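You operate a simulated robot arm through the tools that you are given. There is no shell and no other tool. Be economical: measure what you need, move in short steps, check, and stop when the job is done.

You are at the controls of a simulated two-armed robot. One attempt, no reset.

## Task
Take the cap off the sample bottle labelled "first" on the top of the rig one table and lay it down there.

Only the result counts: the job must be done as asked and must still hold three seconds after the hand-in. Knocking over, shifting, dropping, spilling or breaking anything else fails it. A push-on lid holds only when it is set on centred and level and pressed home; a screw cap is set on level and turned clockwise until tight.

## Robot
Two 7-joint arms with two-finger parallel grippers on one trunk, on a base that drives. Base frame: it is fixed to the floor where the robot stands at the start and does not move with it; the origin is under the middle of the robot, x ahead of it, y to its left, z up. Units: cm, degrees, N and s.
The left shoulder is at the start at [6, 14.3, 92.6], the right one opposite. With the tool pointing down near the work surface each hand reaches from about 32 to 74 cm from the robot's upright axis, wherever it stands, measured 20 degrees to its own side. Payload 1.57 kg a hand.
The TCP of each hand is the grasp point between the finger pads, 3 cm short of the fingertips. In the tool frame z runs along the fingers and y along their closing line. The gripper opens to 11 cm. The fingers are 2.4 cm wide and 1.2 cm thick; the gripper's body (4.8 by 11.2 cm) begins 7.8 cm behind the TCP.
Orientation is told as [roll, pitch, yaw] about the base's x, y, z axes, in that order, counted from this pose: with the fingers straight down and closing along the base's y, the tool's x points along the base's -x, its y along +y and its z along -z.

## Interface
- The arms move only by the tool send_rows. It takes "left_series", "right_series" or both (then of equal length, played together; a hand with none holds still); each is a list of rows, each a list of 7 numbers: the turn, a rotation vector about the base's x, y, z in degrees, then the shift along the base's x, y, z in m, then the gripper command, from -1 (shut) to 1 (fully open), values between in proportion. In form: [[rx, ry, rz, dx, dy, dz, jaw], ...]. A call has 1 to 8 rows; each row is the pose to reach, as a shift and turn from the pose commanded when the call began. Rows are played at 5 a second. More than 5 cm and 8.6 degrees between two rows, or a gripper value outside its range, and nothing of the call is played. Where a pose cannot be reached the arm comes as near as it can. A force on the tool above 40 N (or 10 N above the force at the start of the call, whichever is more), or a blocked arm, ends the call early, and 0.2 s more pass. The fingers move at their own pace (about 4.5 cm/s each) and stop on an object; they squeeze with about 36 N. The grip force told is the motor's: it shows also when the fingers shut on nothing. Time passes only in rows, and 0.2 s behind the last, so rows that repeat a pose let the fingers close. It gives the time, the measured TCP pose, the force on the tool (base axes), the opening and the grip force at its end, in the units of the frame above (readings bear some noise), and new pictures: "pictures" is both (left out), scene, wrist or none (wrist: the cameras of the hands that moved).
- Cameras (640 x 400 px; columns grow to the right, rows downward): "scene" is now at [4.95, 2.16, 154.25]; the picture's right is [0.26, -0.96, 0.00], its down [-0.68, -0.19, -0.71] and it looks along [0.68, 0.19, -0.71] (base axes); focal length 283 px, centre (320, 200). "left" rides on the left gripper at [7, -1.6, -14.1] in its tool frame; the picture's right is [0.23, 0.97, 0.00], its down [-0.86, 0.20, -0.48] and it looks along [-0.47, 0.11, 0.88] (tool axes); focal length 222 px, centre (320, 200). "right" rides on the right gripper at [7, 1.6, -14.1] in its tool frame; the picture's right is [-0.23, 0.97, 0.00], its down [-0.85, -0.20, -0.48] and it looks along [-0.47, -0.11, 0.88] (tool axes); focal length 222 px, centre (320, 200). There is no depth. A picture from a camera that has moved, and an enlarged one, comes with that camera's place and axes in the base frame and with its lens.
- lift_body(by): slides the trunk up (or, below 0, down) by that many cm; the arms and the scene camera ride with it, the base frame stays. It gives what a move gives, with no picture.
- roll_base(legs): drives the robot by 1 to 6 legs, each [ahead, left, turn to the left] in cm, cm and degrees, along the robot's own axes; the way and the turn of a leg run together, so that a leg with both is an arc; at most 150 cm and 180 degrees a leg. The arms and the cameras ride along, it lands a little off, and it stops where it bumps. It gives what a move gives, and a new picture of the scene camera.
- head_to(pan, tilt): turns the head with the scene camera to pan (to the left, within 86 degrees either way) and tilt (down, from -29 to 69), counted from straight ahead of the robot. It gives what a move gives, and a new picture of the scene camera.
- zoom(camera, box): a new picture of the part [left, top, right, bottom] of that camera's present view, enlarged. No time passes.
- finish_job(): hands the job in; it is judged then, once.

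Go step by step. Nothing tells you exact positions but the pictures and the camera data: compare them with the known pose of the tool, close in by small moves and look again before you grip or let go. The budget is 120 turns and 260 pictures, counting those below and the enlarged ones. Unless the task says otherwise, let go and move clear before handing in, and close with one line.

The tools are called after ">>>" as name(argument=value, ...) on one line, values as JSON. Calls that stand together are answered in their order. send_rows: Moves the arms, as the interface text tells. Its arguments: {"type":"object","properties":{"left_series":{"type":"array","items":{"type":"array","items":{"type":"number"}}},"right_series":{"type":"array","items":{"type":"array","items":{"type":"number"}}},"pictures":{"type":"string","enum":["both","scene","wrist","none"]}},"required":[]} The other tools are called the same way: lift_body (by) slides the trunk up or down; roll_base (legs) drives the base; head_to (pan, tilt) turns the head that bears the scene camera; zoom (camera, box) takes an enlarged picture of a part of a camera's view; finish_job () hands the job in.

At the start:

```text
t: 0.0
left_ee_pos: [40.95, 31.05, 109.27]
left_tcp_rot: [-0.1, 0.0, -0.1]
left_wrist_force: [-0.3, 0.1, 0.8]
left_width: 10.99
left_grip_force: 0.0
right_ee_pos: [38.97, -1.29, 109.29]
right_tcp_rot: [0.0, 0.0, 0.0]
right_wrist_force: [-0.7, 0.0, -0.5]
right_width: 11.03
right_grip_force: 0.0
trunk travel left (down, up): [-52.5, 6.5]
robot x, y, heading: [0.01, -0.07, 0.1]
head pan, tilt: [15.3, 45.1]
```

scene: 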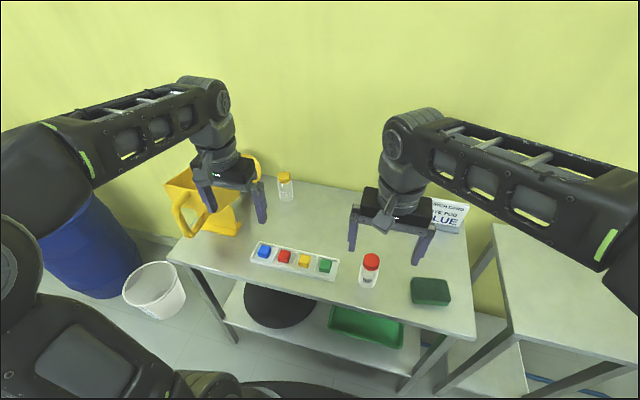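
right: 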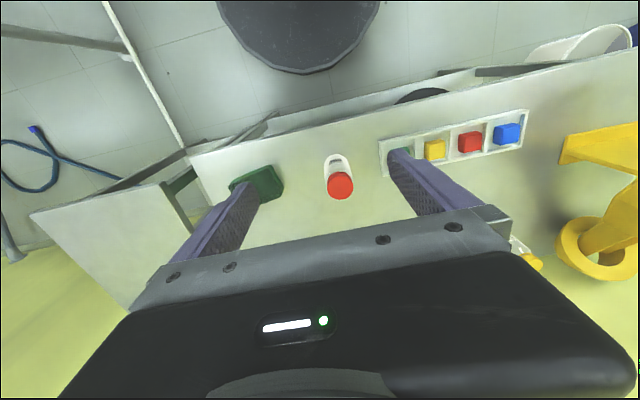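
left: 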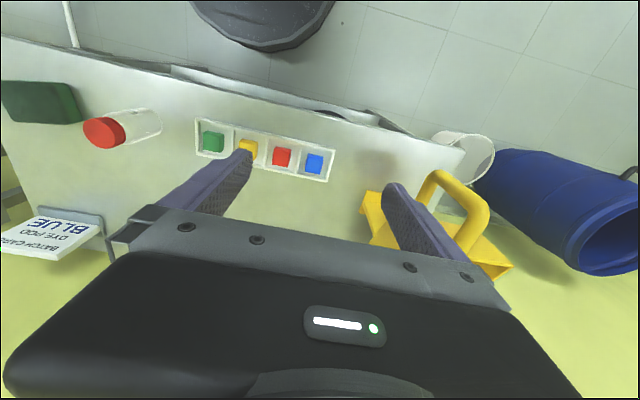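

I see a table with two bottles: one with a red cap near the front, one with a yellow/orange cap at the back. I'll zoom to read labels and find out which one is "first" and which table is "rig one".

>>> zoom(camera="scene", box=[330, 235, 410, 295])

>>> zoom(camera="scene", box=[250, 160, 320, 210])

>>> zoom(camera="scene", box=[420, 190, 480, 240])

>>> head_to(pan=-45, tilt=35)

```text
6.67 times, centred on (370, 265) of scene
camera zoom: at [4.95, 2.16, 154.25], right [0.26, -0.96, 0.0], down [-0.68, -0.19, -0.71], along [0.68, 0.19, -0.71], focal length 1889 px, centre (-13, -233)
```

zoom: 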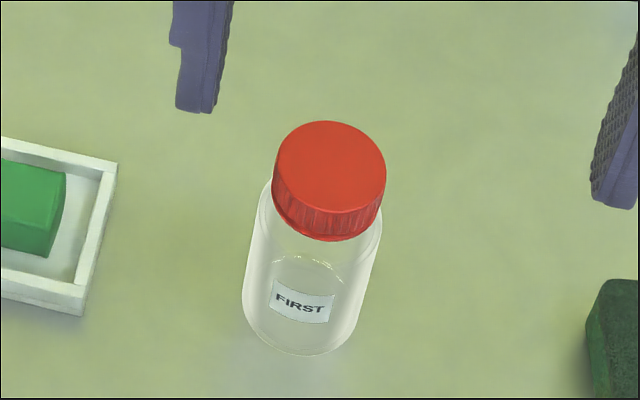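

```text
8.00 times, centred on (285, 185) of scene
camera zoom: at [4.95, 2.16, 154.25], right [0.26, -0.96, 0.0], down [-0.68, -0.19, -0.71], along [0.68, 0.19, -0.71], focal length 2267 px, centre (600, 320)
```

zoom: 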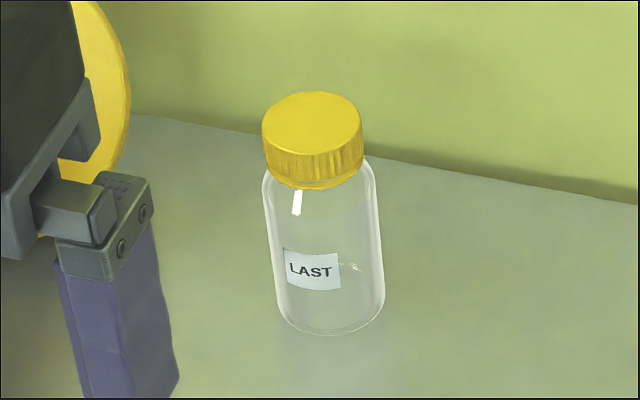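

```text
8.00 times, centred on (450, 215) of scene
camera zoom: at [4.95, 2.16, 154.25], right [0.26, -0.96, 0.0], down [-0.68, -0.19, -0.71], along [0.68, 0.19, -0.71], focal length 2267 px, centre (-720, 80)
```

zoom: 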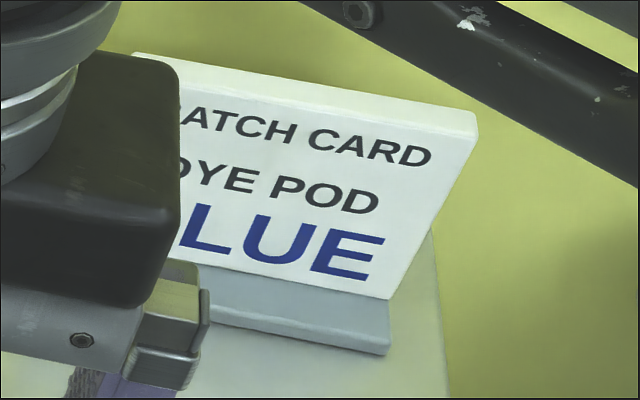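

```text
t: 1.3
left_ee_pos: [40.82, 31.1, 109.38]
left_tcp_rot: [-0.1, 0.0, 0.0]
left_wrist_force: [-0.2, 0.0, 0.8]
left_width: 10.99
left_grip_force: 0.1
right_ee_pos: [38.92, -1.35, 109.24]
right_tcp_rot: [0.0, 0.0, 0.0]
right_wrist_force: [-0.1, 0.4, 0.1]
right_width: 11.0
right_grip_force: 0.1
trunk travel left (down, up): [-52.5, 6.5]
robot x, y, heading: [0.14, -0.25, 0.2]
head pan, tilt: [-45.0, 35.0]
camera scene: at [3.34, -6.21, 155.75], right [-0.71, -0.71, 0.0], down [-0.41, 0.41, -0.82], along [0.58, -0.58, -0.57], focal length 283 px, centre (320, 200)
```

scene: 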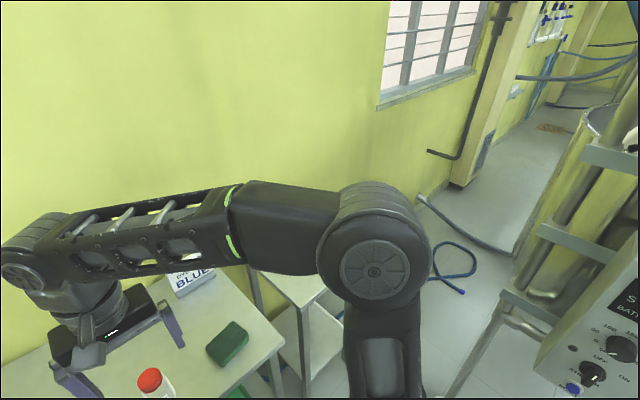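

The bottle "FIRST" is red-capped on the table ahead. I'll check the surroundings for rig names in case another table has a similar bottle.

>>> head_to(pan=-86, tilt=20)

>>> head_to(pan=80, tilt=20)

>>> head_to(pan=5, tilt=62)

```text
t: 2.4
left_ee_pos: [40.81, 30.92, 109.32]
left_tcp_rot: [0.0, 0.1, 0.0]
left_wrist_force: [0.0, 0.2, -0.2]
left_width: 11.0
left_grip_force: 0.0
right_ee_pos: [38.96, -1.25, 109.21]
right_tcp_rot: [-0.1, 0.0, 0.0]
right_wrist_force: [-0.1, -0.7, 0.7]
right_width: 11.0
right_grip_force: 0.1
trunk travel left (down, up): [-52.5, 6.5]
robot x, y, heading: [-0.02, -0.15, -0.0]
head pan, tilt: [-85.9, 20.0]
camera scene: at [-2.22, -9.27, 158.13], right [-1.0, -0.07, 0.0], down [-0.02, 0.34, -0.94], along [0.07, -0.94, -0.34], focal length 283 px, centre (320, 200)
```

scene: 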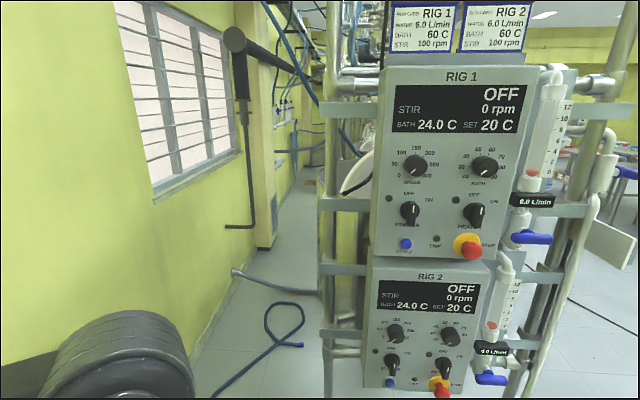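

```text
t: 4.9
left_ee_pos: [40.95, 31.01, 109.45]
left_tcp_rot: [0.0, 0.0, 0.0]
left_wrist_force: [-0.3, -0.3, 0.4]
left_width: 11.02
left_grip_force: 0.0
right_ee_pos: [39.02, -1.23, 109.32]
right_tcp_rot: [0.0, -0.1, 0.0]
right_wrist_force: [0.3, 0.2, -0.3]
right_width: 10.99
right_grip_force: 0.1
trunk travel left (down, up): [-52.5, 6.5]
robot x, y, heading: [0.04, 0.05, -0.1]
head pan, tilt: [80.0, 20.0]
camera scene: at [-1.27, 9.19, 158.13], right [0.98, -0.17, 0.0], down [-0.06, -0.34, -0.94], along [0.16, 0.93, -0.34], focal length 283 px, centre (320, 200)
```

scene: 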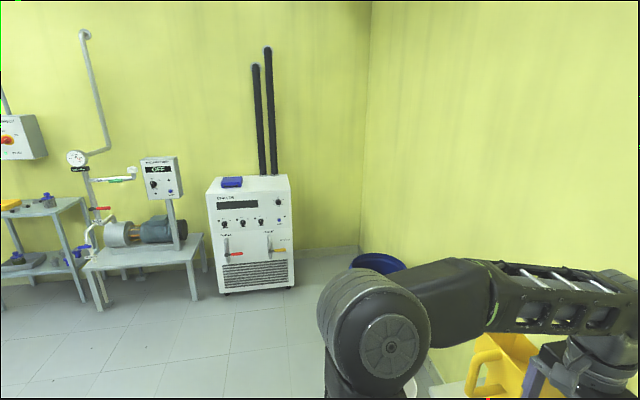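

```text
t: 6.4
left_ee_pos: [40.79, 31.02, 109.41]
left_tcp_rot: [0.0, 0.0, 0.0]
left_wrist_force: [-0.8, -0.3, 0.3]
left_width: 10.99
left_grip_force: 0.0
right_ee_pos: [38.95, -1.27, 109.31]
right_tcp_rot: [0.0, 0.0, -0.1]
right_wrist_force: [0.4, -0.5, -0.5]
right_width: 11.01
right_grip_force: 0.1
trunk travel left (down, up): [-52.5, 6.5]
robot x, y, heading: [-0.07, -0.01, -0.2]
head pan, tilt: [5.0, 62.0]
camera scene: at [3.52, 0.58, 152.09], right [0.09, -1.0, 0.0], down [-0.88, -0.08, -0.47], along [0.47, 0.04, -0.88], focal length 283 px, centre (320, 200)
```

scene: 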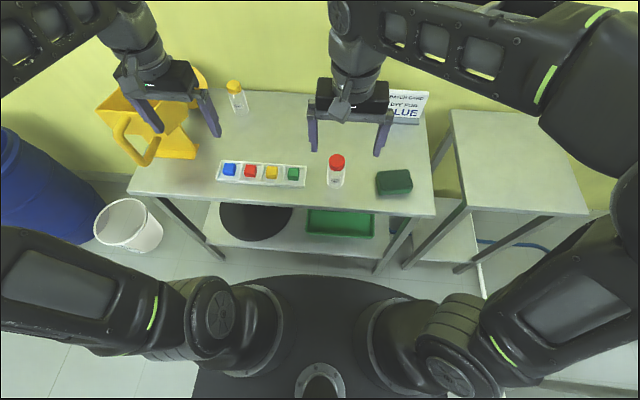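

The bottle stands at about (47, 0, 80–92), with the red cap on top (~4.3 cm across). My plan is to back the base up a little, hold the bottle body with the left hand slanted in from the front, and unscrew with the right hand from above.

>>> roll_base(legs=[[-12, 0, 0]])

>>> send_rows(right_series=[[0, 0, 0, 0, -0.05, 0, 0], [0, 0, 0, 0, -0.1, 0, 0], [0, 0, 0, 0, -0.15, 0, 0], [0, 0, 0, 0, -0.2, 0, 0]], left_series=[[0, -8, 0, 0, 0, 0, 0.5], [0, -16, 0, 0, 0, 0, 0.5], [0, -24, 0, 0, 0, 0, 0.5], [0, -32, 0, 0, 0, 0, 0.5]], pictures="none")

>>> send_rows(left_series=[[0, -8, 0, 0, -0.04, 0, 0.5], [0, -16, 0, 0, -0.08, 0, 0.5], [0, -24, 0, 0, -0.12, 0, 0.5], [0, -28, 0, 0, -0.16, 0, 0.5], [0, -28, 0, 0, -0.16, 0, 0.5]])

```text
t: 7.6
left_ee_pos: [28.68, 31.04, 109.51]
left_tcp_rot: [0.0, -0.1, -0.1]
left_wrist_force: [-0.8, -0.7, 0.5]
left_width: 11.0
left_grip_force: 0.0
right_ee_pos: [26.69, -1.28, 109.37]
right_tcp_rot: [0.0, -0.2, -0.1]
right_wrist_force: [0.7, 0.2, -1.1]
right_width: 11.0
right_grip_force: 0.0
trunk travel left (down, up): [-52.5, 6.5]
robot x, y, heading: [-12.15, -0.45, 0.1]
head pan, tilt: [5.0, 62.0]
camera scene: at [-8.77, 0.58, 152.09], right [0.09, -1.0, 0.0], down [-0.88, -0.08, -0.47], along [0.47, 0.04, -0.88], focal length 283 px, centre (320, 200)
```

scene: 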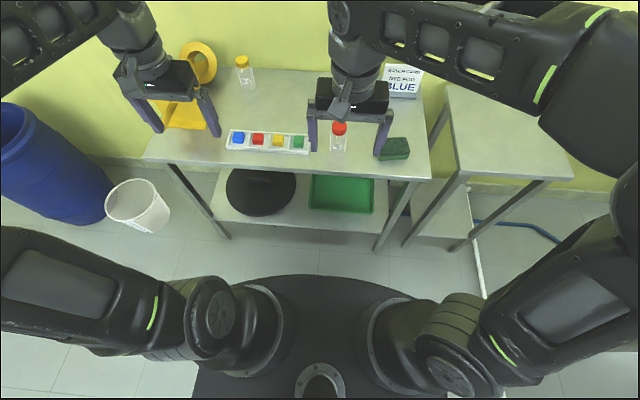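

```text
t: 8.6
left_ee_pos: [28.73, 31.03, 109.43]
left_tcp_rot: [0.0, -32.2, 0.0]
left_wrist_force: [-0.3, 0.5, -0.9]
left_width: 8.27
left_grip_force: 0.1
right_ee_pos: [26.61, -21.48, 109.28]
right_tcp_rot: [0.0, -0.2, 0.1]
right_wrist_force: [0.4, -0.1, 0.2]
right_width: 5.51
right_grip_force: 0.1
trunk travel left (down, up): [-52.5, 6.5]
robot x, y, heading: [-11.9, 0.12, -0.1]
head pan, tilt: [5.0, 62.0]
```

```text
t: 9.8
left_ee_pos: [32.54, 13.84, 112.81]
left_tcp_rot: [-0.2, -59.9, 0.3]
left_wrist_force: [1.0, -0.2, -0.2]
left_width: 8.24
left_grip_force: 0.0
left hand out of reach, approached as far as the arm can: row 2, 3, 4, 5
right_ee_pos: [26.56, -21.27, 109.32]
right_tcp_rot: [0.0, -0.1, 0.0]
right_wrist_force: [-0.1, 0.0, 0.3]
right_width: 5.49
right_grip_force: 0.0
trunk travel left (down, up): [-52.5, 6.5]
robot x, y, heading: [-11.93, -0.03, -0.0]
head pan, tilt: [5.0, 62.0]
camera scene: at [-8.59, 0.66, 152.09], right [0.09, -1.0, 0.0], down [-0.88, -0.08, -0.47], along [0.47, 0.04, -0.88], focal length 283 px, centre (320, 200)
camera left: at [16.92, 12.1, 113.87], right [-0.12, 0.97, -0.2], down [0.01, 0.2, 0.98], along [0.99, 0.11, -0.04], focal length 222 px, centre (320, 200)
```

scene: 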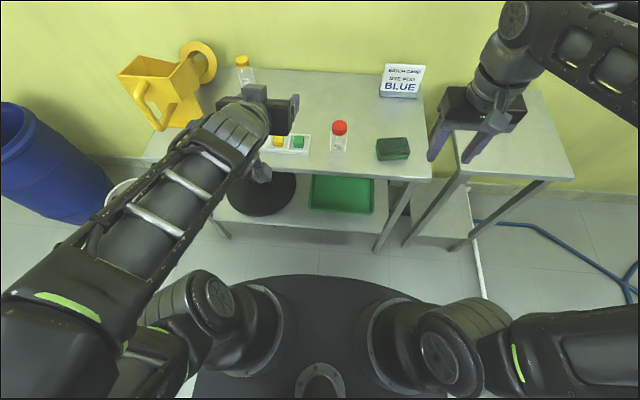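
left: 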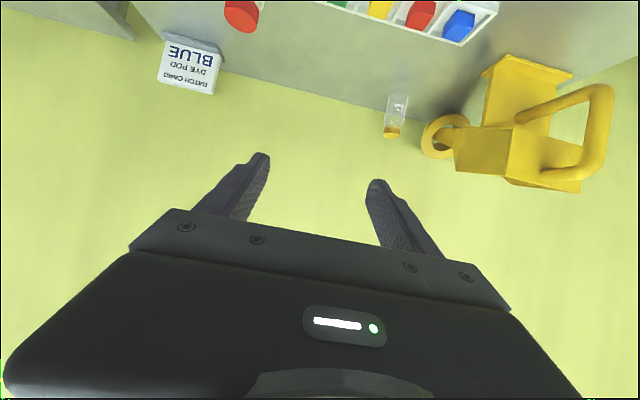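

The left hand can hold the 60° tilt. I'll zoom in to refine the bottle's position from this new viewpoint.

>>> zoom(camera="scene", box=[300, 105, 380, 155])

```text
8.00 times, centred on (340, 130) of scene
camera zoom: at [-8.59, 0.66, 152.09], right [0.09, -1.0, 0.0], down [-0.88, -0.08, -0.47], along [0.47, 0.04, -0.88], focal length 2267 px, centre (160, 760)
```

zoom: 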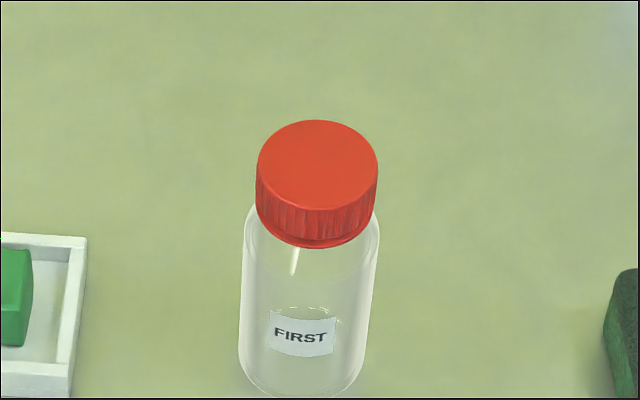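

Bottle axis is ≈ (47.7, 0, ·), cap z ≈ 89–91.2, body ≈ 5 cm wide. Next I bring the left hand to just in front of the bottle, high, and check it.

>>> send_rows(left_series=[[0, 0, 0, 0.02, -0.035, -0.02, 0.5], [0, 0, 0, 0.04, -0.07, -0.05, 0.5], [0, 0, 0, 0.05, -0.105, -0.09, 0.5], [0, 0, 0, 0.05, -0.138, -0.12, 0.5], [0, 0, 0, 0.05, -0.138, -0.12, 0.5]])

```text
refused: row 2 steps farther than a row can; nothing moved
```

>>> send_rows(left_series=[[0, 0, 0, 0.02, -0.03, -0.02, 0.5], [0, 0, 0, 0.04, -0.06, -0.04, 0.5], [0, 0, 0, 0.05, -0.09, -0.07, 0.5], [0, 0, 0, 0.05, -0.12, -0.1, 0.5], [0, 0, 0, 0.05, -0.138, -0.12, 0.5], [0, 0, 0, 0.05, -0.138, -0.12, 0.5]])

```text
t: 10.8
left_ee_pos: [34.86, -3.52, 105.29]
left_tcp_rot: [-20.6, -56.0, 10.5]
left_wrist_force: [-0.1, 0.2, -0.3]
left_width: 8.22
left_grip_force: 0.1
right_ee_pos: [26.63, -21.37, 109.05]
right_tcp_rot: [0.0, 0.0, 0.0]
right_wrist_force: [0.1, -0.7, -0.6]
right_width: 5.51
right_grip_force: 0.0
trunk travel left (down, up): [-52.5, 6.5]
robot x, y, heading: [-12.34, -0.08, 0.1]
head pan, tilt: [5.0, 62.0]
stopped in row 5 (left hand): the arm was blocked; the commanded pose is now the measured one
camera scene: at [-8.53, 0.57, 152.09], right [0.09, -1.0, 0.0], down [-0.88, -0.08, -0.47], along [0.47, 0.04, -0.88], focal length 283 px, centre (320, 200)
camera left: at [19.19, -3.03, 107.11], right [-0.01, 0.93, -0.38], down [0.1, 0.38, 0.92], along [1.0, -0.03, -0.09], focal length 222 px, centre (320, 200)
```

scene: 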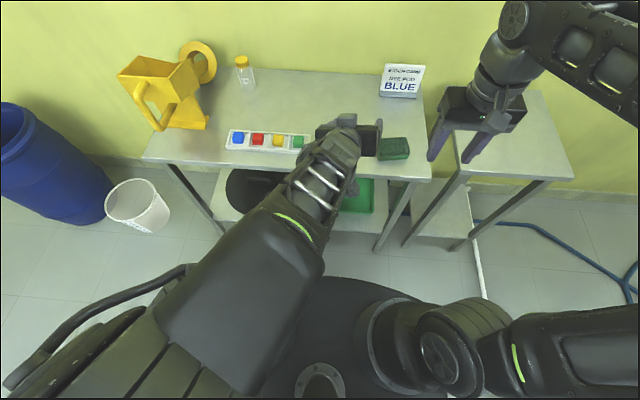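
left: 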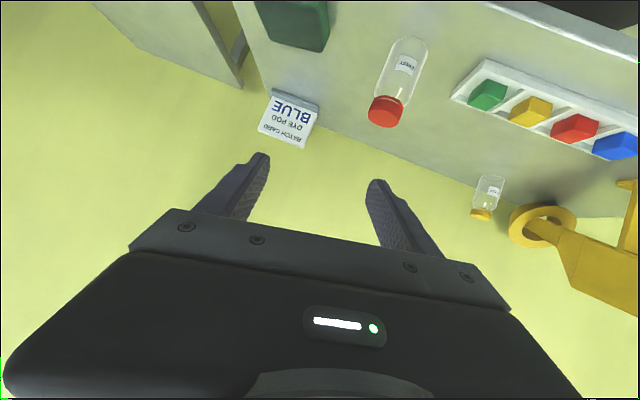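

The left arm folded awkwardly to reach across the middle. I'll undo the skew, then move the base 8 cm to the right so that the bottle is in front of the left shoulder.

>>> roll_base(legs=[[0, -9, 0]])

>>> send_rows(left_series=[[0, 0, 0, 0, 0.04, 0.0, 0.5], [0, 0, 0, 0.0, 0.08, 0, 0.5], [0, 0, 0, 0.0, 0.12, 0, 0.5], [0, 0, 0, 0.0, 0.12, 0, 0.5]], pictures="scene")

```text
t: 11.9
left_ee_pos: [34.73, -12.76, 105.3]
left_tcp_rot: [-20.4, -56.2, 10.3]
left_wrist_force: [-0.1, -0.4, 0.5]
left_width: 8.26
left_grip_force: 0.1
right_ee_pos: [26.61, -30.57, 109.31]
right_tcp_rot: [0.2, 0.0, 0.0]
right_wrist_force: [0.3, -0.1, -0.8]
right_width: 5.52
right_grip_force: 0.0
trunk travel left (down, up): [-52.5, 6.5]
robot x, y, heading: [-11.89, -8.96, 0.2]
head pan, tilt: [5.0, 62.0]
camera scene: at [-8.58, -8.77, 152.09], right [0.09, -1.0, 0.0], down [-0.88, -0.08, -0.47], along [0.47, 0.04, -0.88], focal length 283 px, centre (320, 200)
```

scene: 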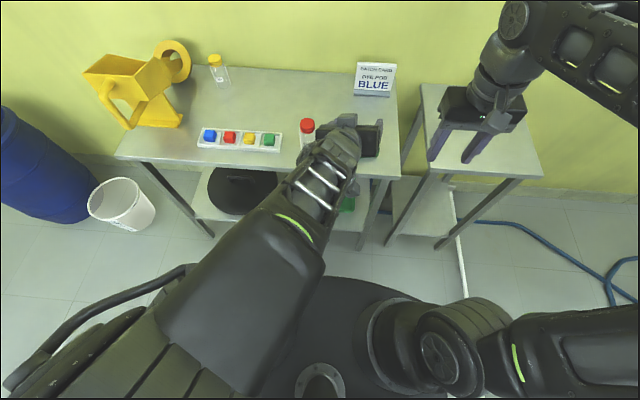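

```text
t: 12.9
left_ee_pos: [35.97, -1.34, 105.66]
left_tcp_rot: [-20.5, -56.0, 10.3]
left_wrist_force: [-1.1, 0.6, -0.4]
left_width: 8.27
left_grip_force: 0.0
left hand out of reach, approached as far as the arm can: row 3, 4
right_ee_pos: [26.68, -30.51, 109.18]
right_tcp_rot: [0.0, 0.0, 0.0]
right_wrist_force: [0.7, 0.7, 0.5]
right_width: 5.52
right_grip_force: 0.1
trunk travel left (down, up): [-52.5, 6.5]
robot x, y, heading: [-12.16, -8.93, 0.0]
head pan, tilt: [5.0, 62.0]
camera scene: at [-8.62, -8.65, 152.09], right [0.09, -1.0, 0.0], down [-0.88, -0.08, -0.47], along [0.47, 0.04, -0.88], focal length 283 px, centre (320, 200)
```

scene: 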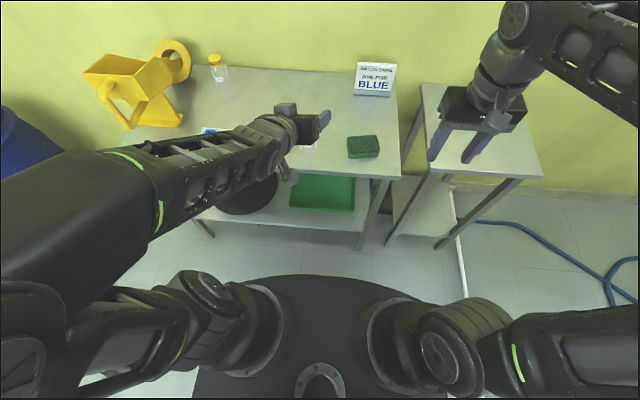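

The left wrist is too close to its shoulder. I'll back off 6 cm and turn the base 25° to the left, which pulls the left shoulder back while keeping the right one near.

>>> roll_base(legs=[[-6, -1, 0], [0, 0, 25]])

```text
t: 15.2
left_ee_pos: [21.89, 17.8, 105.76]
left_tcp_rot: [-20.5, -55.9, 36.2]
left_wrist_force: [-0.8, -0.3, 0.5]
left_width: 8.23
left_grip_force: 0.0
right_ee_pos: [26.29, -12.39, 109.21]
right_tcp_rot: [-0.1, 0.0, 25.8]
right_wrist_force: [0.9, -0.4, -0.4]
right_width: 5.46
right_grip_force: 0.0
trunk travel left (down, up): [-52.5, 6.5]
robot x, y, heading: [-18.07, -10.19, 26.0]
head pan, tilt: [5.0, 62.0]
camera scene: at [-15.06, -8.14, 152.09], right [0.51, -0.86, 0.0], down [-0.76, -0.45, -0.47], along [0.4, 0.24, -0.88], focal length 283 px, centre (320, 200)
```

scene: 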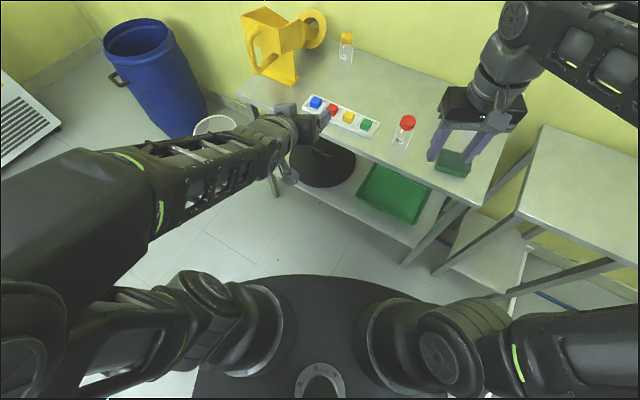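

Now I level the left hand's closing line, aim it at the bottle and come nearer, moving the right hand aside at the same time.

>>> send_rows(left_series=[[1.9, 0.1, -4, 0.027, -0.028, 0, 0.5], [3.8, 0.2, -8, 0.054, -0.056, -0.01, 0.5], [5.7, 0.3, -12, 0.08, -0.084, -0.03, 0.5], [7.6, 0.4, -16, 0.107, -0.112, -0.05, 0.5], [9.5, 0.5, -20, 0.134, -0.14, -0.065, 0.5], [11.4, 0.65, -23.8, 0.16, -0.168, -0.078, 0.5], [11.4, 0.65, -23.8, 0.16, -0.168, -0.078, 0.5]], right_series=[[0, 0, 0, 0, -0.04, 0, 0], [0, 0, 0, 0, -0.08, 0, 0], [0, 0, 0, 0, -0.1, 0, 0], [0, 0, 0, 0, -0.1, 0, 0], [0, 0, 0, 0, -0.1, 0, 0], [0, 0, 0, 0, -0.1, 0, 0], [0, 0, 0, 0, -0.1, 0, 0]])

```text
t: 16.8
left_ee_pos: [38.1, 1.1, 97.7]
left_tcp_rot: [-0.1, -58.4, -5.0]
left_wrist_force: [0.6, -0.7, -0.3]
left_width: 8.24
left_grip_force: 0.1
right_ee_pos: [26.01, -22.43, 109.33]
right_tcp_rot: [0.0, -0.1, 25.9]
right_wrist_force: [-0.7, 0.2, 0.4]
right_width: 5.49
right_grip_force: 0.1
trunk travel left (down, up): [-52.5, 6.5]
robot x, y, heading: [-17.78, -9.8, 26.0]
head pan, tilt: [5.0, 62.0]
camera scene: at [-15.09, -8.15, 152.09], right [0.51, -0.86, 0.0], down [-0.76, -0.45, -0.47], along [0.4, 0.24, -0.88], focal length 283 px, centre (320, 200)
camera right: at [19.19, -24.0, 123.38], right [-0.22, 0.98, 0.0], down [0.86, 0.19, 0.48], along [0.47, 0.11, -0.88], focal length 222 px, centre (320, 200)
camera left: at [22.5, 0.76, 99.11], right [-0.03, 0.98, -0.19], down [0.06, 0.2, 0.98], along [1.0, 0.02, -0.06], focal length 222 px, centre (320, 200)
```

scene: 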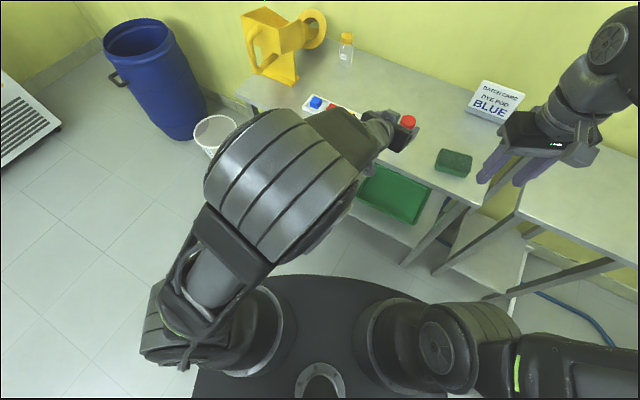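
right: 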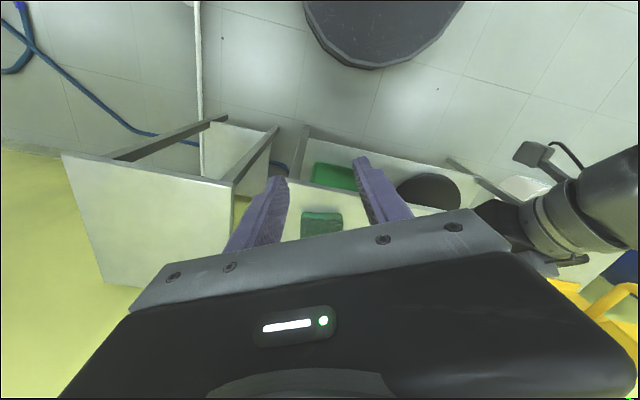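
left: 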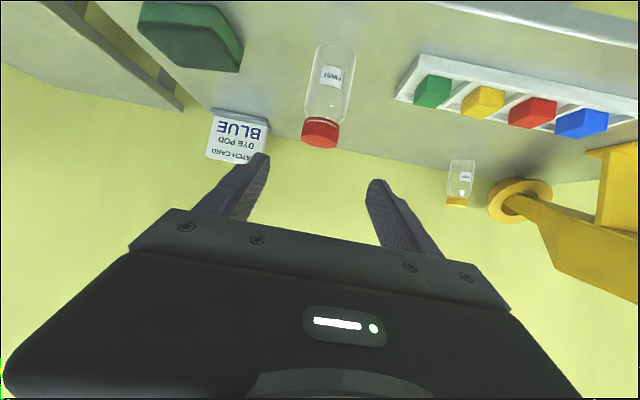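

Aligned well. I lower the left hand in front of the bottle to grasp height.

>>> send_rows(left_series=[[0, 0, 0, 0, 0, -0.035, 0.5], [0, 0, 0, 0, -0.001, -0.07, 0.5], [0, 0, 0, 0, -0.002, -0.105, 0.5], [0, 0, 0, 0, -0.002, -0.134, 0.5], [0, 0, 0, 0, -0.002, -0.134, 0.5]])

```text
t: 18.0
left_ee_pos: [37.88, 0.96, 84.43]
left_tcp_rot: [0.0, -58.4, -5.0]
left_wrist_force: [0.9, 0.0, 0.4]
left_width: 8.22
left_grip_force: 0.1
right_ee_pos: [26.14, -22.44, 109.19]
right_tcp_rot: [0.1, 0.0, 25.9]
right_wrist_force: [-0.2, -0.4, -0.5]
right_width: 5.5
right_grip_force: 0.1
trunk travel left (down, up): [-52.5, 6.5]
robot x, y, heading: [-18.1, -10.02, 26.0]
head pan, tilt: [5.0, 62.0]
camera scene: at [-15.06, -8.16, 152.09], right [0.51, -0.86, 0.0], down [-0.76, -0.45, -0.47], along [0.4, 0.24, -0.88], focal length 283 px, centre (320, 200)
camera left: at [22.27, 0.66, 85.91], right [-0.04, 0.98, -0.19], down [0.06, 0.2, 0.98], along [1.0, 0.02, -0.06], focal length 222 px, centre (320, 200)
```

scene: 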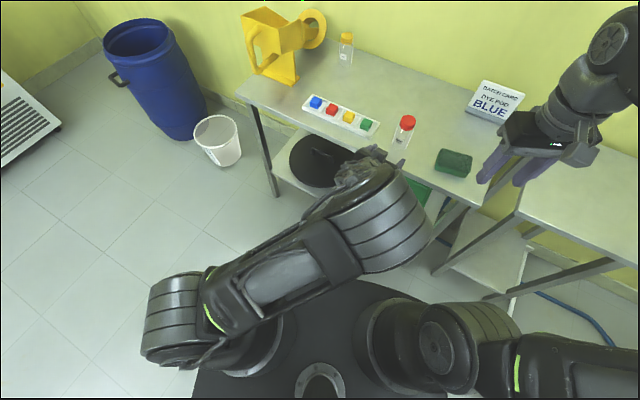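
left: 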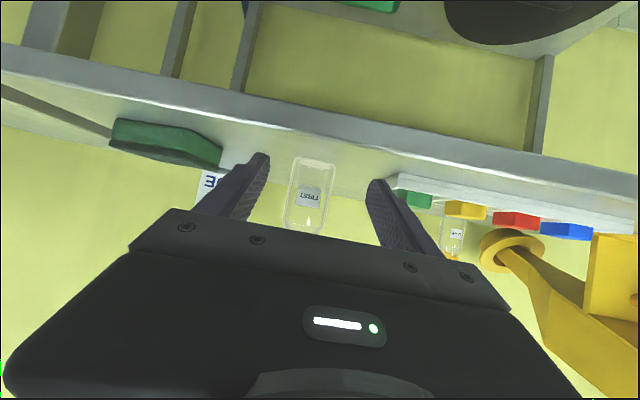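

The bottle is centred between the fingers (tray clear by ~3 cm). Advancing along the approach line.

>>> send_rows(left_series=[[0, 0, 0, 0.025, -0.003, 0, 0.5], [0, 0, 0, 0.05, -0.006, 0, 0.5], [0, 0, 0, 0.075, -0.008, 0, 0.5], [0, 0, 0, 0.097, -0.0105, 0, 0.5], [0, 0, 0, 0.097, -0.0105, 0, 0.5]])

>>> zoom(camera="scene", box=[360, 95, 440, 145])

```text
t: 19.2
left_ee_pos: [47.7, 0.09, 84.62]
left_tcp_rot: [0.0, -58.4, -4.8]
left_wrist_force: [0.0, 0.6, -0.1]
left_width: 8.26
left_grip_force: 0.0
right_ee_pos: [26.11, -22.44, 109.23]
right_tcp_rot: [0.0, 0.0, 25.9]
right_wrist_force: [-0.3, -0.3, 0.4]
right_width: 5.52
right_grip_force: 0.1
trunk travel left (down, up): [-52.5, 6.5]
robot x, y, heading: [-18.08, -9.96, 26.0]
head pan, tilt: [5.0, 62.0]
camera scene: at [-15.06, -8.16, 152.09], right [0.51, -0.86, 0.0], down [-0.76, -0.45, -0.47], along [0.4, 0.24, -0.88], focal length 283 px, centre (320, 200)
camera left: at [31.92, -0.31, 85.99], right [-0.04, 0.98, -0.19], down [0.06, 0.2, 0.98], along [1.0, 0.02, -0.06], focal length 222 px, centre (320, 200)
```

scene: 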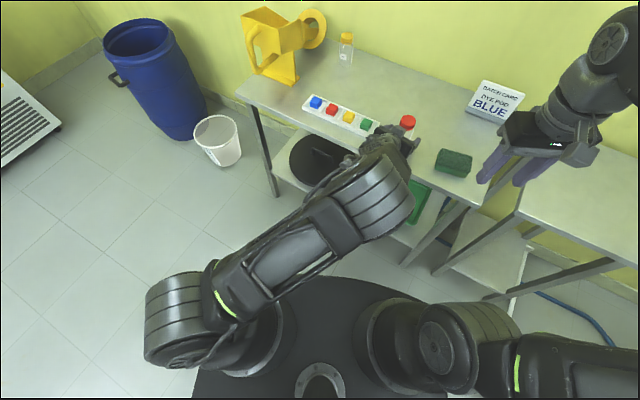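
left: 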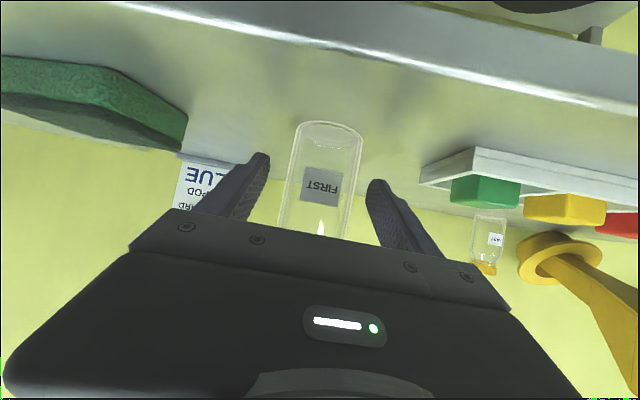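

```text
8.00 times, centred on (400, 120) of scene
camera zoom: at [-15.06, -8.16, 152.09], right [0.51, -0.86, 0.0], down [-0.76, -0.45, -0.47], along [0.4, 0.24, -0.88], focal length 2267 px, centre (-320, 840)
```

zoom: 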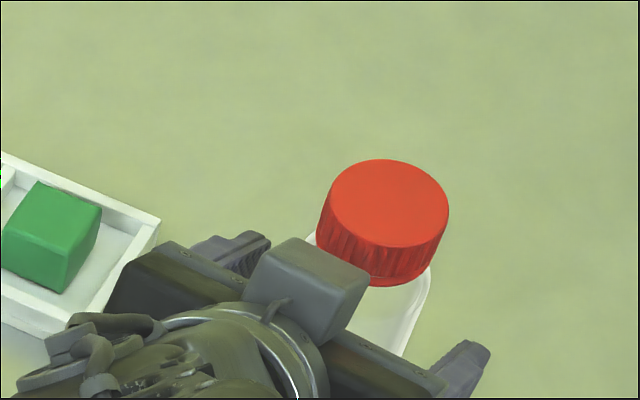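

Bottle is centred at the TCP. Closing the left gripper.

>>> send_rows(left_series=[[0, 0, 0, 0, 0, 0, 0.1], [0, 0, 0, 0, 0, 0, -0.2], [0, 0, 0, 0, 0, 0, -1], [0, 0, 0, 0, 0, 0, -1], [0, 0, 0, 0, 0, 0, -1]])

>>> zoom(camera="scene", box=[360, 95, 440, 145])

```text
t: 20.4
left_ee_pos: [47.46, 0.12, 84.63]
left_tcp_rot: [0.0, -58.4, -5.0]
left_wrist_force: [1.0, -1.1, -0.1]
left_width: 4.87
left_grip_force: 36.9
right_ee_pos: [26.19, -22.45, 109.17]
right_tcp_rot: [0.0, 0.0, 25.9]
right_wrist_force: [0.5, -0.5, 0.5]
right_width: 5.49
right_grip_force: 0.1
trunk travel left (down, up): [-52.5, 6.5]
robot x, y, heading: [-18.04, -10.3, 25.8]
head pan, tilt: [5.0, 62.0]
camera scene: at [-15.04, -8.17, 152.09], right [0.51, -0.86, 0.0], down [-0.76, -0.45, -0.47], along [0.4, 0.24, -0.88], focal length 283 px, centre (320, 200)
camera left: at [31.92, -0.31, 85.99], right [-0.04, 0.98, -0.19], down [0.06, 0.19, 0.98], along [1.0, 0.02, -0.06], focal length 222 px, centre (320, 200)
```

scene: 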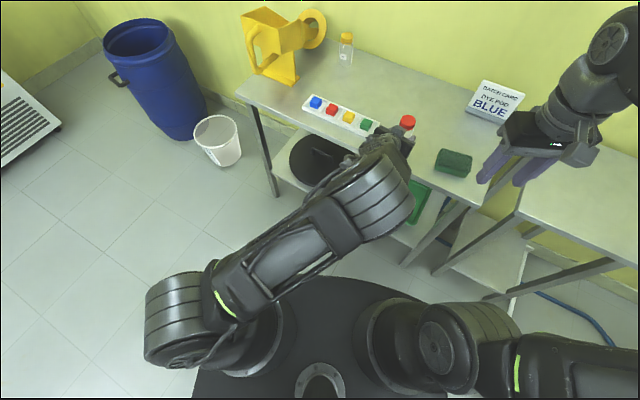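
left: 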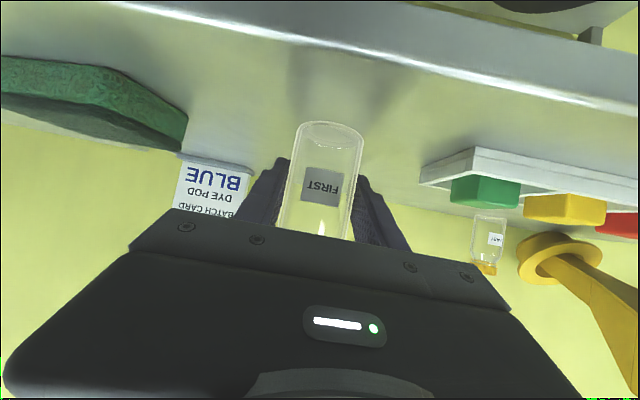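

```text
8.00 times, centred on (400, 120) of scene
camera zoom: at [-15.04, -8.17, 152.09], right [0.51, -0.86, 0.0], down [-0.76, -0.45, -0.47], along [0.4, 0.24, -0.88], focal length 2267 px, centre (-320, 840)
```

zoom: 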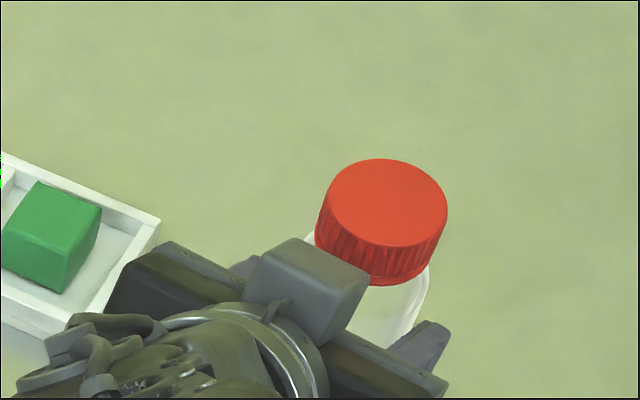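

Bottle is held firmly without shifting. Now the right hand goes over the cap, pre-wound clockwise so it has room to turn counter-clockwise.

>>> send_rows(right_series=[[0, 0, -6, 0.042, 0, 0, 0.2], [0, 0, -12, 0.084, 0, 0, 0.2], [0, 0, -18, 0.126, 0, 0, 0.2], [0, 0, -24, 0.168, 0, 0, 0.2], [0, 0, -32, 0.212, 0.01, 0, 0.2], [0, 0, -40, 0.212, 0.05, 0, 0.2], [0, 0, -48, 0.212, 0.09, 0, 0.2], [0, 0, -48, 0.212, 0.09, 0, 0.2]], pictures="none")

>>> send_rows(right_series=[[0, 0, -8, 0, 0.035, 0, 0.2], [0, 0, -16, 0, 0.07, 0, 0.2], [0, 0, -24, 0, 0.1, 0, 0.2], [0, 0, -32, 0, 0.133, 0, 0.2], [0, 0, -40, 0, 0.133, 0, 0.2], [0, 0, -40, 0, 0.133, 0, 0.2]])

```text
t: 22.2
left_ee_pos: [47.66, -0.08, 84.51]
left_tcp_rot: [0.2, -58.4, -5.1]
left_wrist_force: [0.0, -1.2, 2.1]
left_width: 4.89
left_grip_force: 35.4
right_ee_pos: [45.75, -13.48, 111.1]
right_tcp_rot: [6.2, -2.3, -12.7]
right_wrist_force: [-0.7, 0.4, -0.5]
right_width: 6.61
right_grip_force: 0.0
right hand out of reach, approached as far as the arm can: row 5, 6, 7, 8
trunk travel left (down, up): [-52.5, 6.5]
robot x, y, heading: [-18.39, -10.16, 26.0]
head pan, tilt: [5.0, 62.0]
```

```text
t: 23.6
left_ee_pos: [47.58, 0.01, 84.53]
left_tcp_rot: [0.2, -58.4, -5.1]
left_wrist_force: [-0.3, 0.6, 0.1]
left_width: 4.89
left_grip_force: 35.9
right_ee_pos: [45.42, -0.36, 108.41]
right_tcp_rot: [6.4, -2.6, -45.3]
right_wrist_force: [-0.8, -0.8, 0.3]
right_width: 6.6
right_grip_force: 0.0
right hand out of reach, approached as far as the arm can: row 3, 4, 5, 6
trunk travel left (down, up): [-52.5, 6.5]
robot x, y, heading: [-18.01, -10.14, 25.7]
head pan, tilt: [5.0, 62.0]
camera scene: at [-15.05, -8.15, 152.09], right [0.51, -0.86, 0.0], down [-0.76, -0.45, -0.47], along [0.4, 0.24, -0.88], focal length 283 px, centre (320, 200)
camera right: at [40.23, 4.94, 122.35], right [0.84, 0.52, 0.12], down [0.41, -0.77, 0.49], along [0.35, -0.36, -0.86], focal length 222 px, centre (320, 200)
```

scene: 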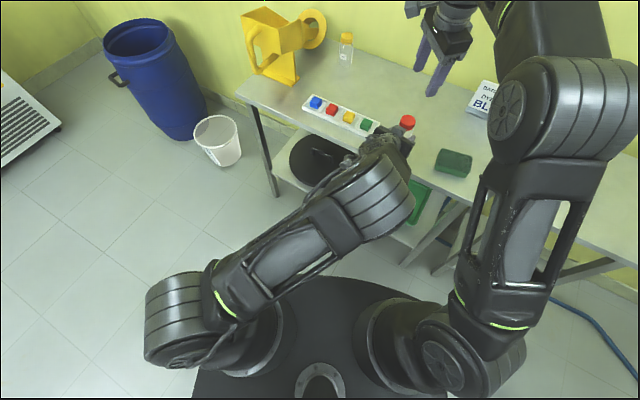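
right: 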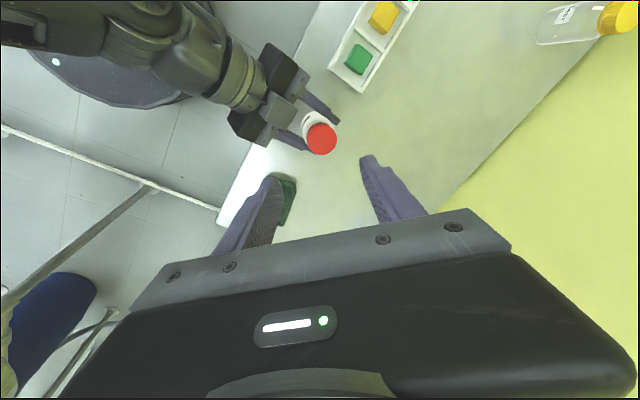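

High up, the right arm was at its reach limit; lower down it should be inside. Descending to just above the cap and levelling.

>>> send_rows(right_series=[[-0.4, 1.7, -5, 0.005, 0.001, -0.025, 0.2], [-0.8, 3.4, -10, 0.01, 0.002, -0.05, 0.2], [-1.2, 5.1, -15, 0.016, 0.003, -0.075, 0.2], [-1.6, 6.8, -19, 0.021, 0.004, -0.1, 0.2], [-1.6, 6.8, -19, 0.021, 0.004, -0.1, 0.2]])

>>> zoom(camera="scene", box=[340, 65, 468, 145])

```text
t: 24.8
left_ee_pos: [47.64, 0.1, 84.5]
left_tcp_rot: [0.2, -58.4, -4.9]
left_wrist_force: [-0.4, -0.1, 0.9]
left_width: 4.86
left_grip_force: 36.2
right_ee_pos: [47.39, 0.05, 98.35]
right_tcp_rot: [0.0, 0.1, -64.2]
right_wrist_force: [-0.1, 0.0, 0.1]
right_width: 6.6
right_grip_force: 0.0
trunk travel left (down, up): [-52.5, 6.5]
robot x, y, heading: [-18.08, -10.27, 25.9]
head pan, tilt: [5.0, 62.0]
camera scene: at [-15.06, -8.16, 152.09], right [0.51, -0.86, 0.0], down [-0.76, -0.45, -0.47], along [0.4, 0.24, -0.88], focal length 283 px, centre (320, 200)
camera right: at [45.89, 6.94, 112.49], right [0.98, 0.22, 0.0], down [0.19, -0.86, 0.48], along [0.1, -0.47, -0.88], focal length 222 px, centre (320, 200)
```

scene: 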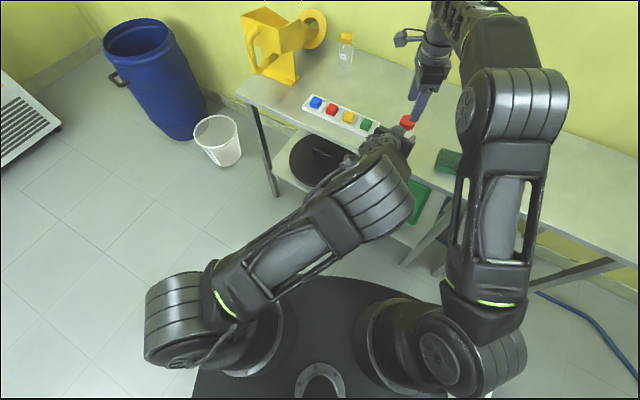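
right: 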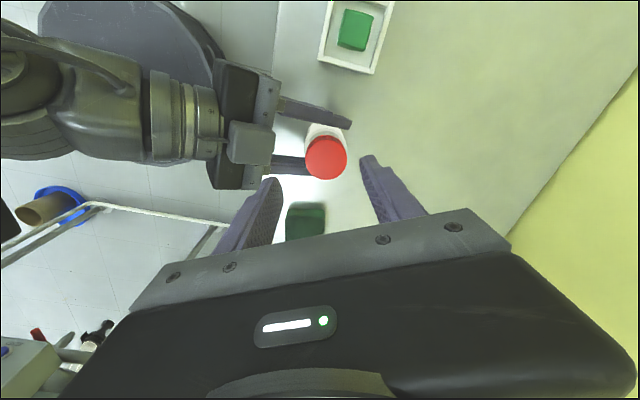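

```text
5.00 times, centred on (404, 105) of scene
camera zoom: at [-15.06, -8.16, 152.09], right [0.51, -0.86, 0.0], down [-0.76, -0.45, -0.47], along [0.4, 0.24, -0.88], focal length 1417 px, centre (-100, 675)
```

zoom: 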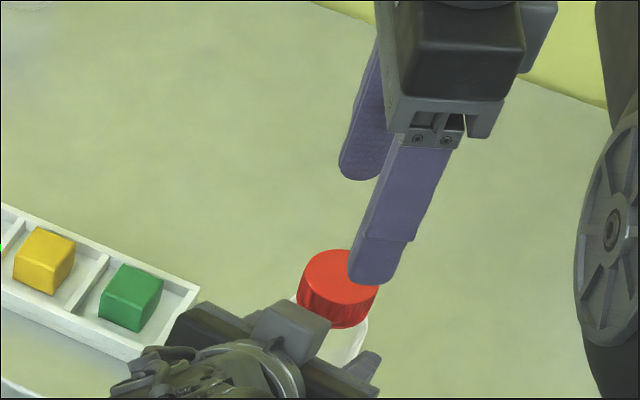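

>>> zoom(camera="right", box=[256, 110, 384, 190])

```text
5.00 times, centred on (320, 150) of right
camera zoom: at [45.89, 6.94, 112.49], right [0.98, 0.22, 0.0], down [0.19, -0.86, 0.48], along [0.1, -0.47, -0.88], focal length 1111 px, centre (320, 450)
```

zoom: 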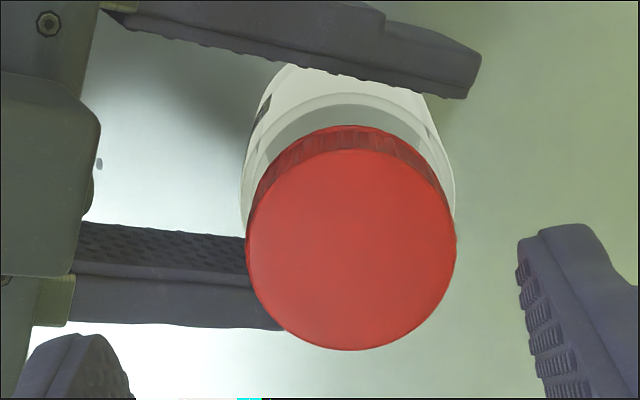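

Cap centre is at about (48.0, 0.05). I shift 0.6 cm in x, and descend so the fingertips straddle the cap just above the bottle shoulder.

>>> send_rows(right_series=[[0, 0, 0, 0.006, 0, 0, 0.2], [0, 0, 0, 0.006, 0, -0.02, 0.2], [0, 0, 0, 0.006, 0, -0.04, 0.2], [0, 0, 0, 0.006, 0, -0.058, 0.2], [0, 0, 0, 0.006, 0, -0.058, 0.2]])

>>> zoom(camera="right", box=[256, 110, 384, 190])

>>> zoom(camera="scene", box=[360, 95, 440, 145])

```text
t: 26.0
left_ee_pos: [47.59, 0.0, 84.52]
left_tcp_rot: [0.0, -58.4, -5.0]
left_wrist_force: [0.2, 0.3, 1.0]
left_width: 4.88
left_grip_force: 36.1
right_ee_pos: [48.15, 0.09, 92.63]
right_tcp_rot: [0.0, 0.1, -64.0]
right_wrist_force: [0.1, -0.4, -0.2]
right_width: 6.63
right_grip_force: 0.1
trunk travel left (down, up): [-52.5, 6.5]
robot x, y, heading: [-17.66, -10.42, 26.0]
head pan, tilt: [5.0, 62.0]
camera scene: at [-15.04, -8.15, 152.09], right [0.51, -0.86, 0.0], down [-0.76, -0.45, -0.47], along [0.4, 0.24, -0.88], focal length 283 px, centre (320, 200)
camera right: at [46.68, 7.06, 106.64], right [0.98, 0.22, 0.0], down [0.2, -0.86, 0.48], along [0.1, -0.46, -0.88], focal length 222 px, centre (320, 200)
```

scene: 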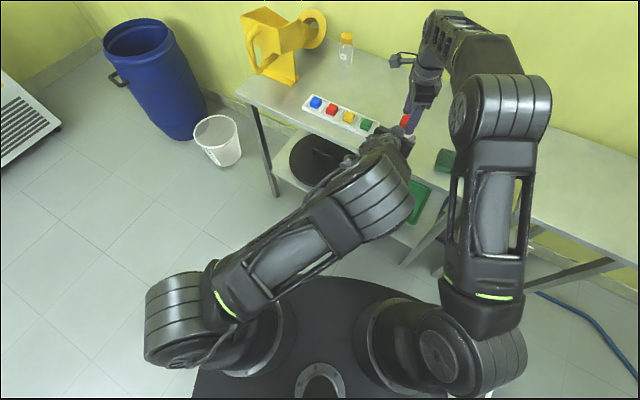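
right: 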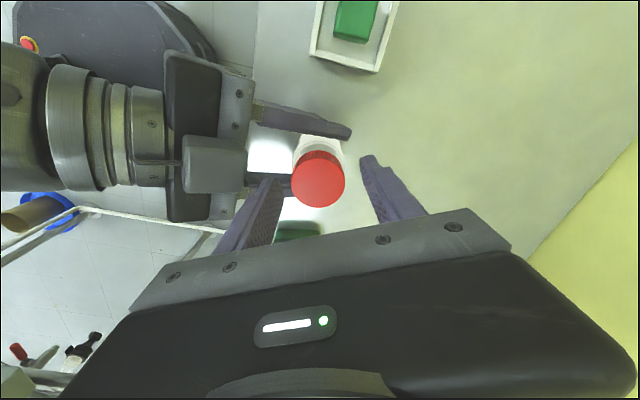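

```text
5.00 times, centred on (320, 150) of right
camera zoom: at [46.68, 7.06, 106.64], right [0.98, 0.22, 0.0], down [0.2, -0.86, 0.48], along [0.1, -0.46, -0.88], focal length 1111 px, centre (320, 450)
```

zoom: 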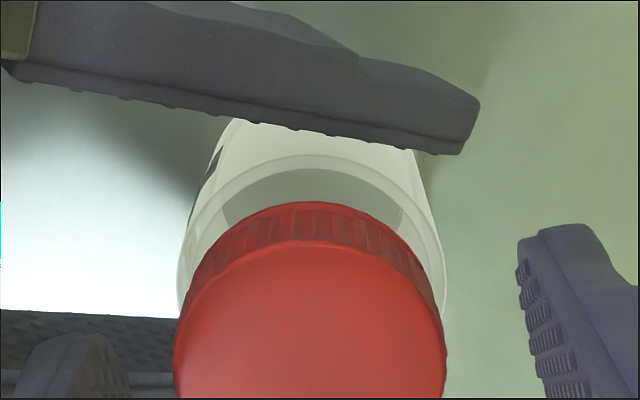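

```text
8.00 times, centred on (400, 120) of scene
camera zoom: at [-15.04, -8.15, 152.09], right [0.51, -0.86, 0.0], down [-0.76, -0.45, -0.47], along [0.4, 0.24, -0.88], focal length 2267 px, centre (-320, 840)
```

zoom: 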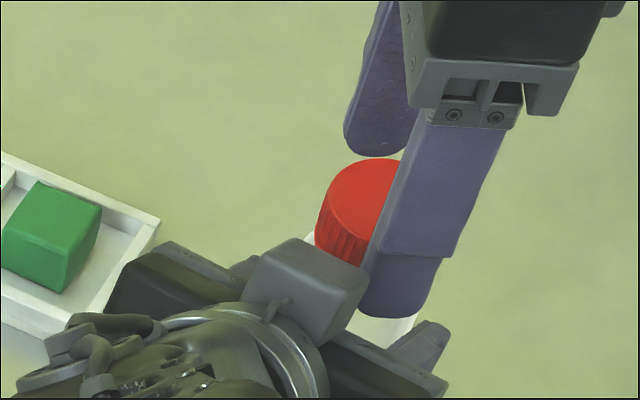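

Nearly centred; small trim, then close on the cap.

>>> send_rows(right_series=[[0, 0, 0, -0.001, 0.001, -0.002, 0.2], [0, 0, 0, -0.001, 0.001, -0.002, 0], [0, 0, 0, -0.001, 0.001, -0.002, -0.15], [0, 0, 0, -0.001, 0.001, -0.002, -1], [0, 0, 0, -0.001, 0.001, -0.002, -1], [0, 0, 0, -0.001, 0.001, -0.002, -1]], pictures="wrist")

```text
t: 27.4
left_ee_pos: [47.59, 0.07, 84.65]
left_tcp_rot: [0.2, -58.3, -4.9]
left_wrist_force: [12.2, 2.3, -1.0]
left_width: 4.89
left_grip_force: 36.0
right_ee_pos: [47.98, 0.18, 92.15]
right_tcp_rot: [-0.2, 0.2, -64.2]
right_wrist_force: [-11.1, -3.6, 1.8]
right_width: 4.03
right_grip_force: 36.4
trunk travel left (down, up): [-52.5, 6.5]
robot x, y, heading: [-18.11, -10.08, 26.2]
head pan, tilt: [5.0, 62.0]
camera right: at [46.56, 7.12, 106.45], right [0.98, 0.22, 0.0], down [0.2, -0.86, 0.48], along [0.1, -0.47, -0.88], focal length 222 px, centre (320, 200)
```

right: 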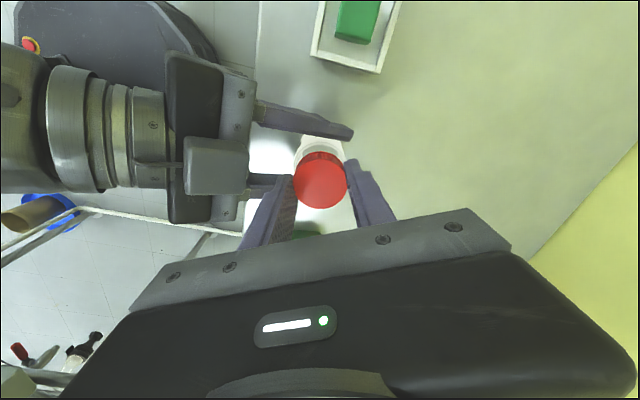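

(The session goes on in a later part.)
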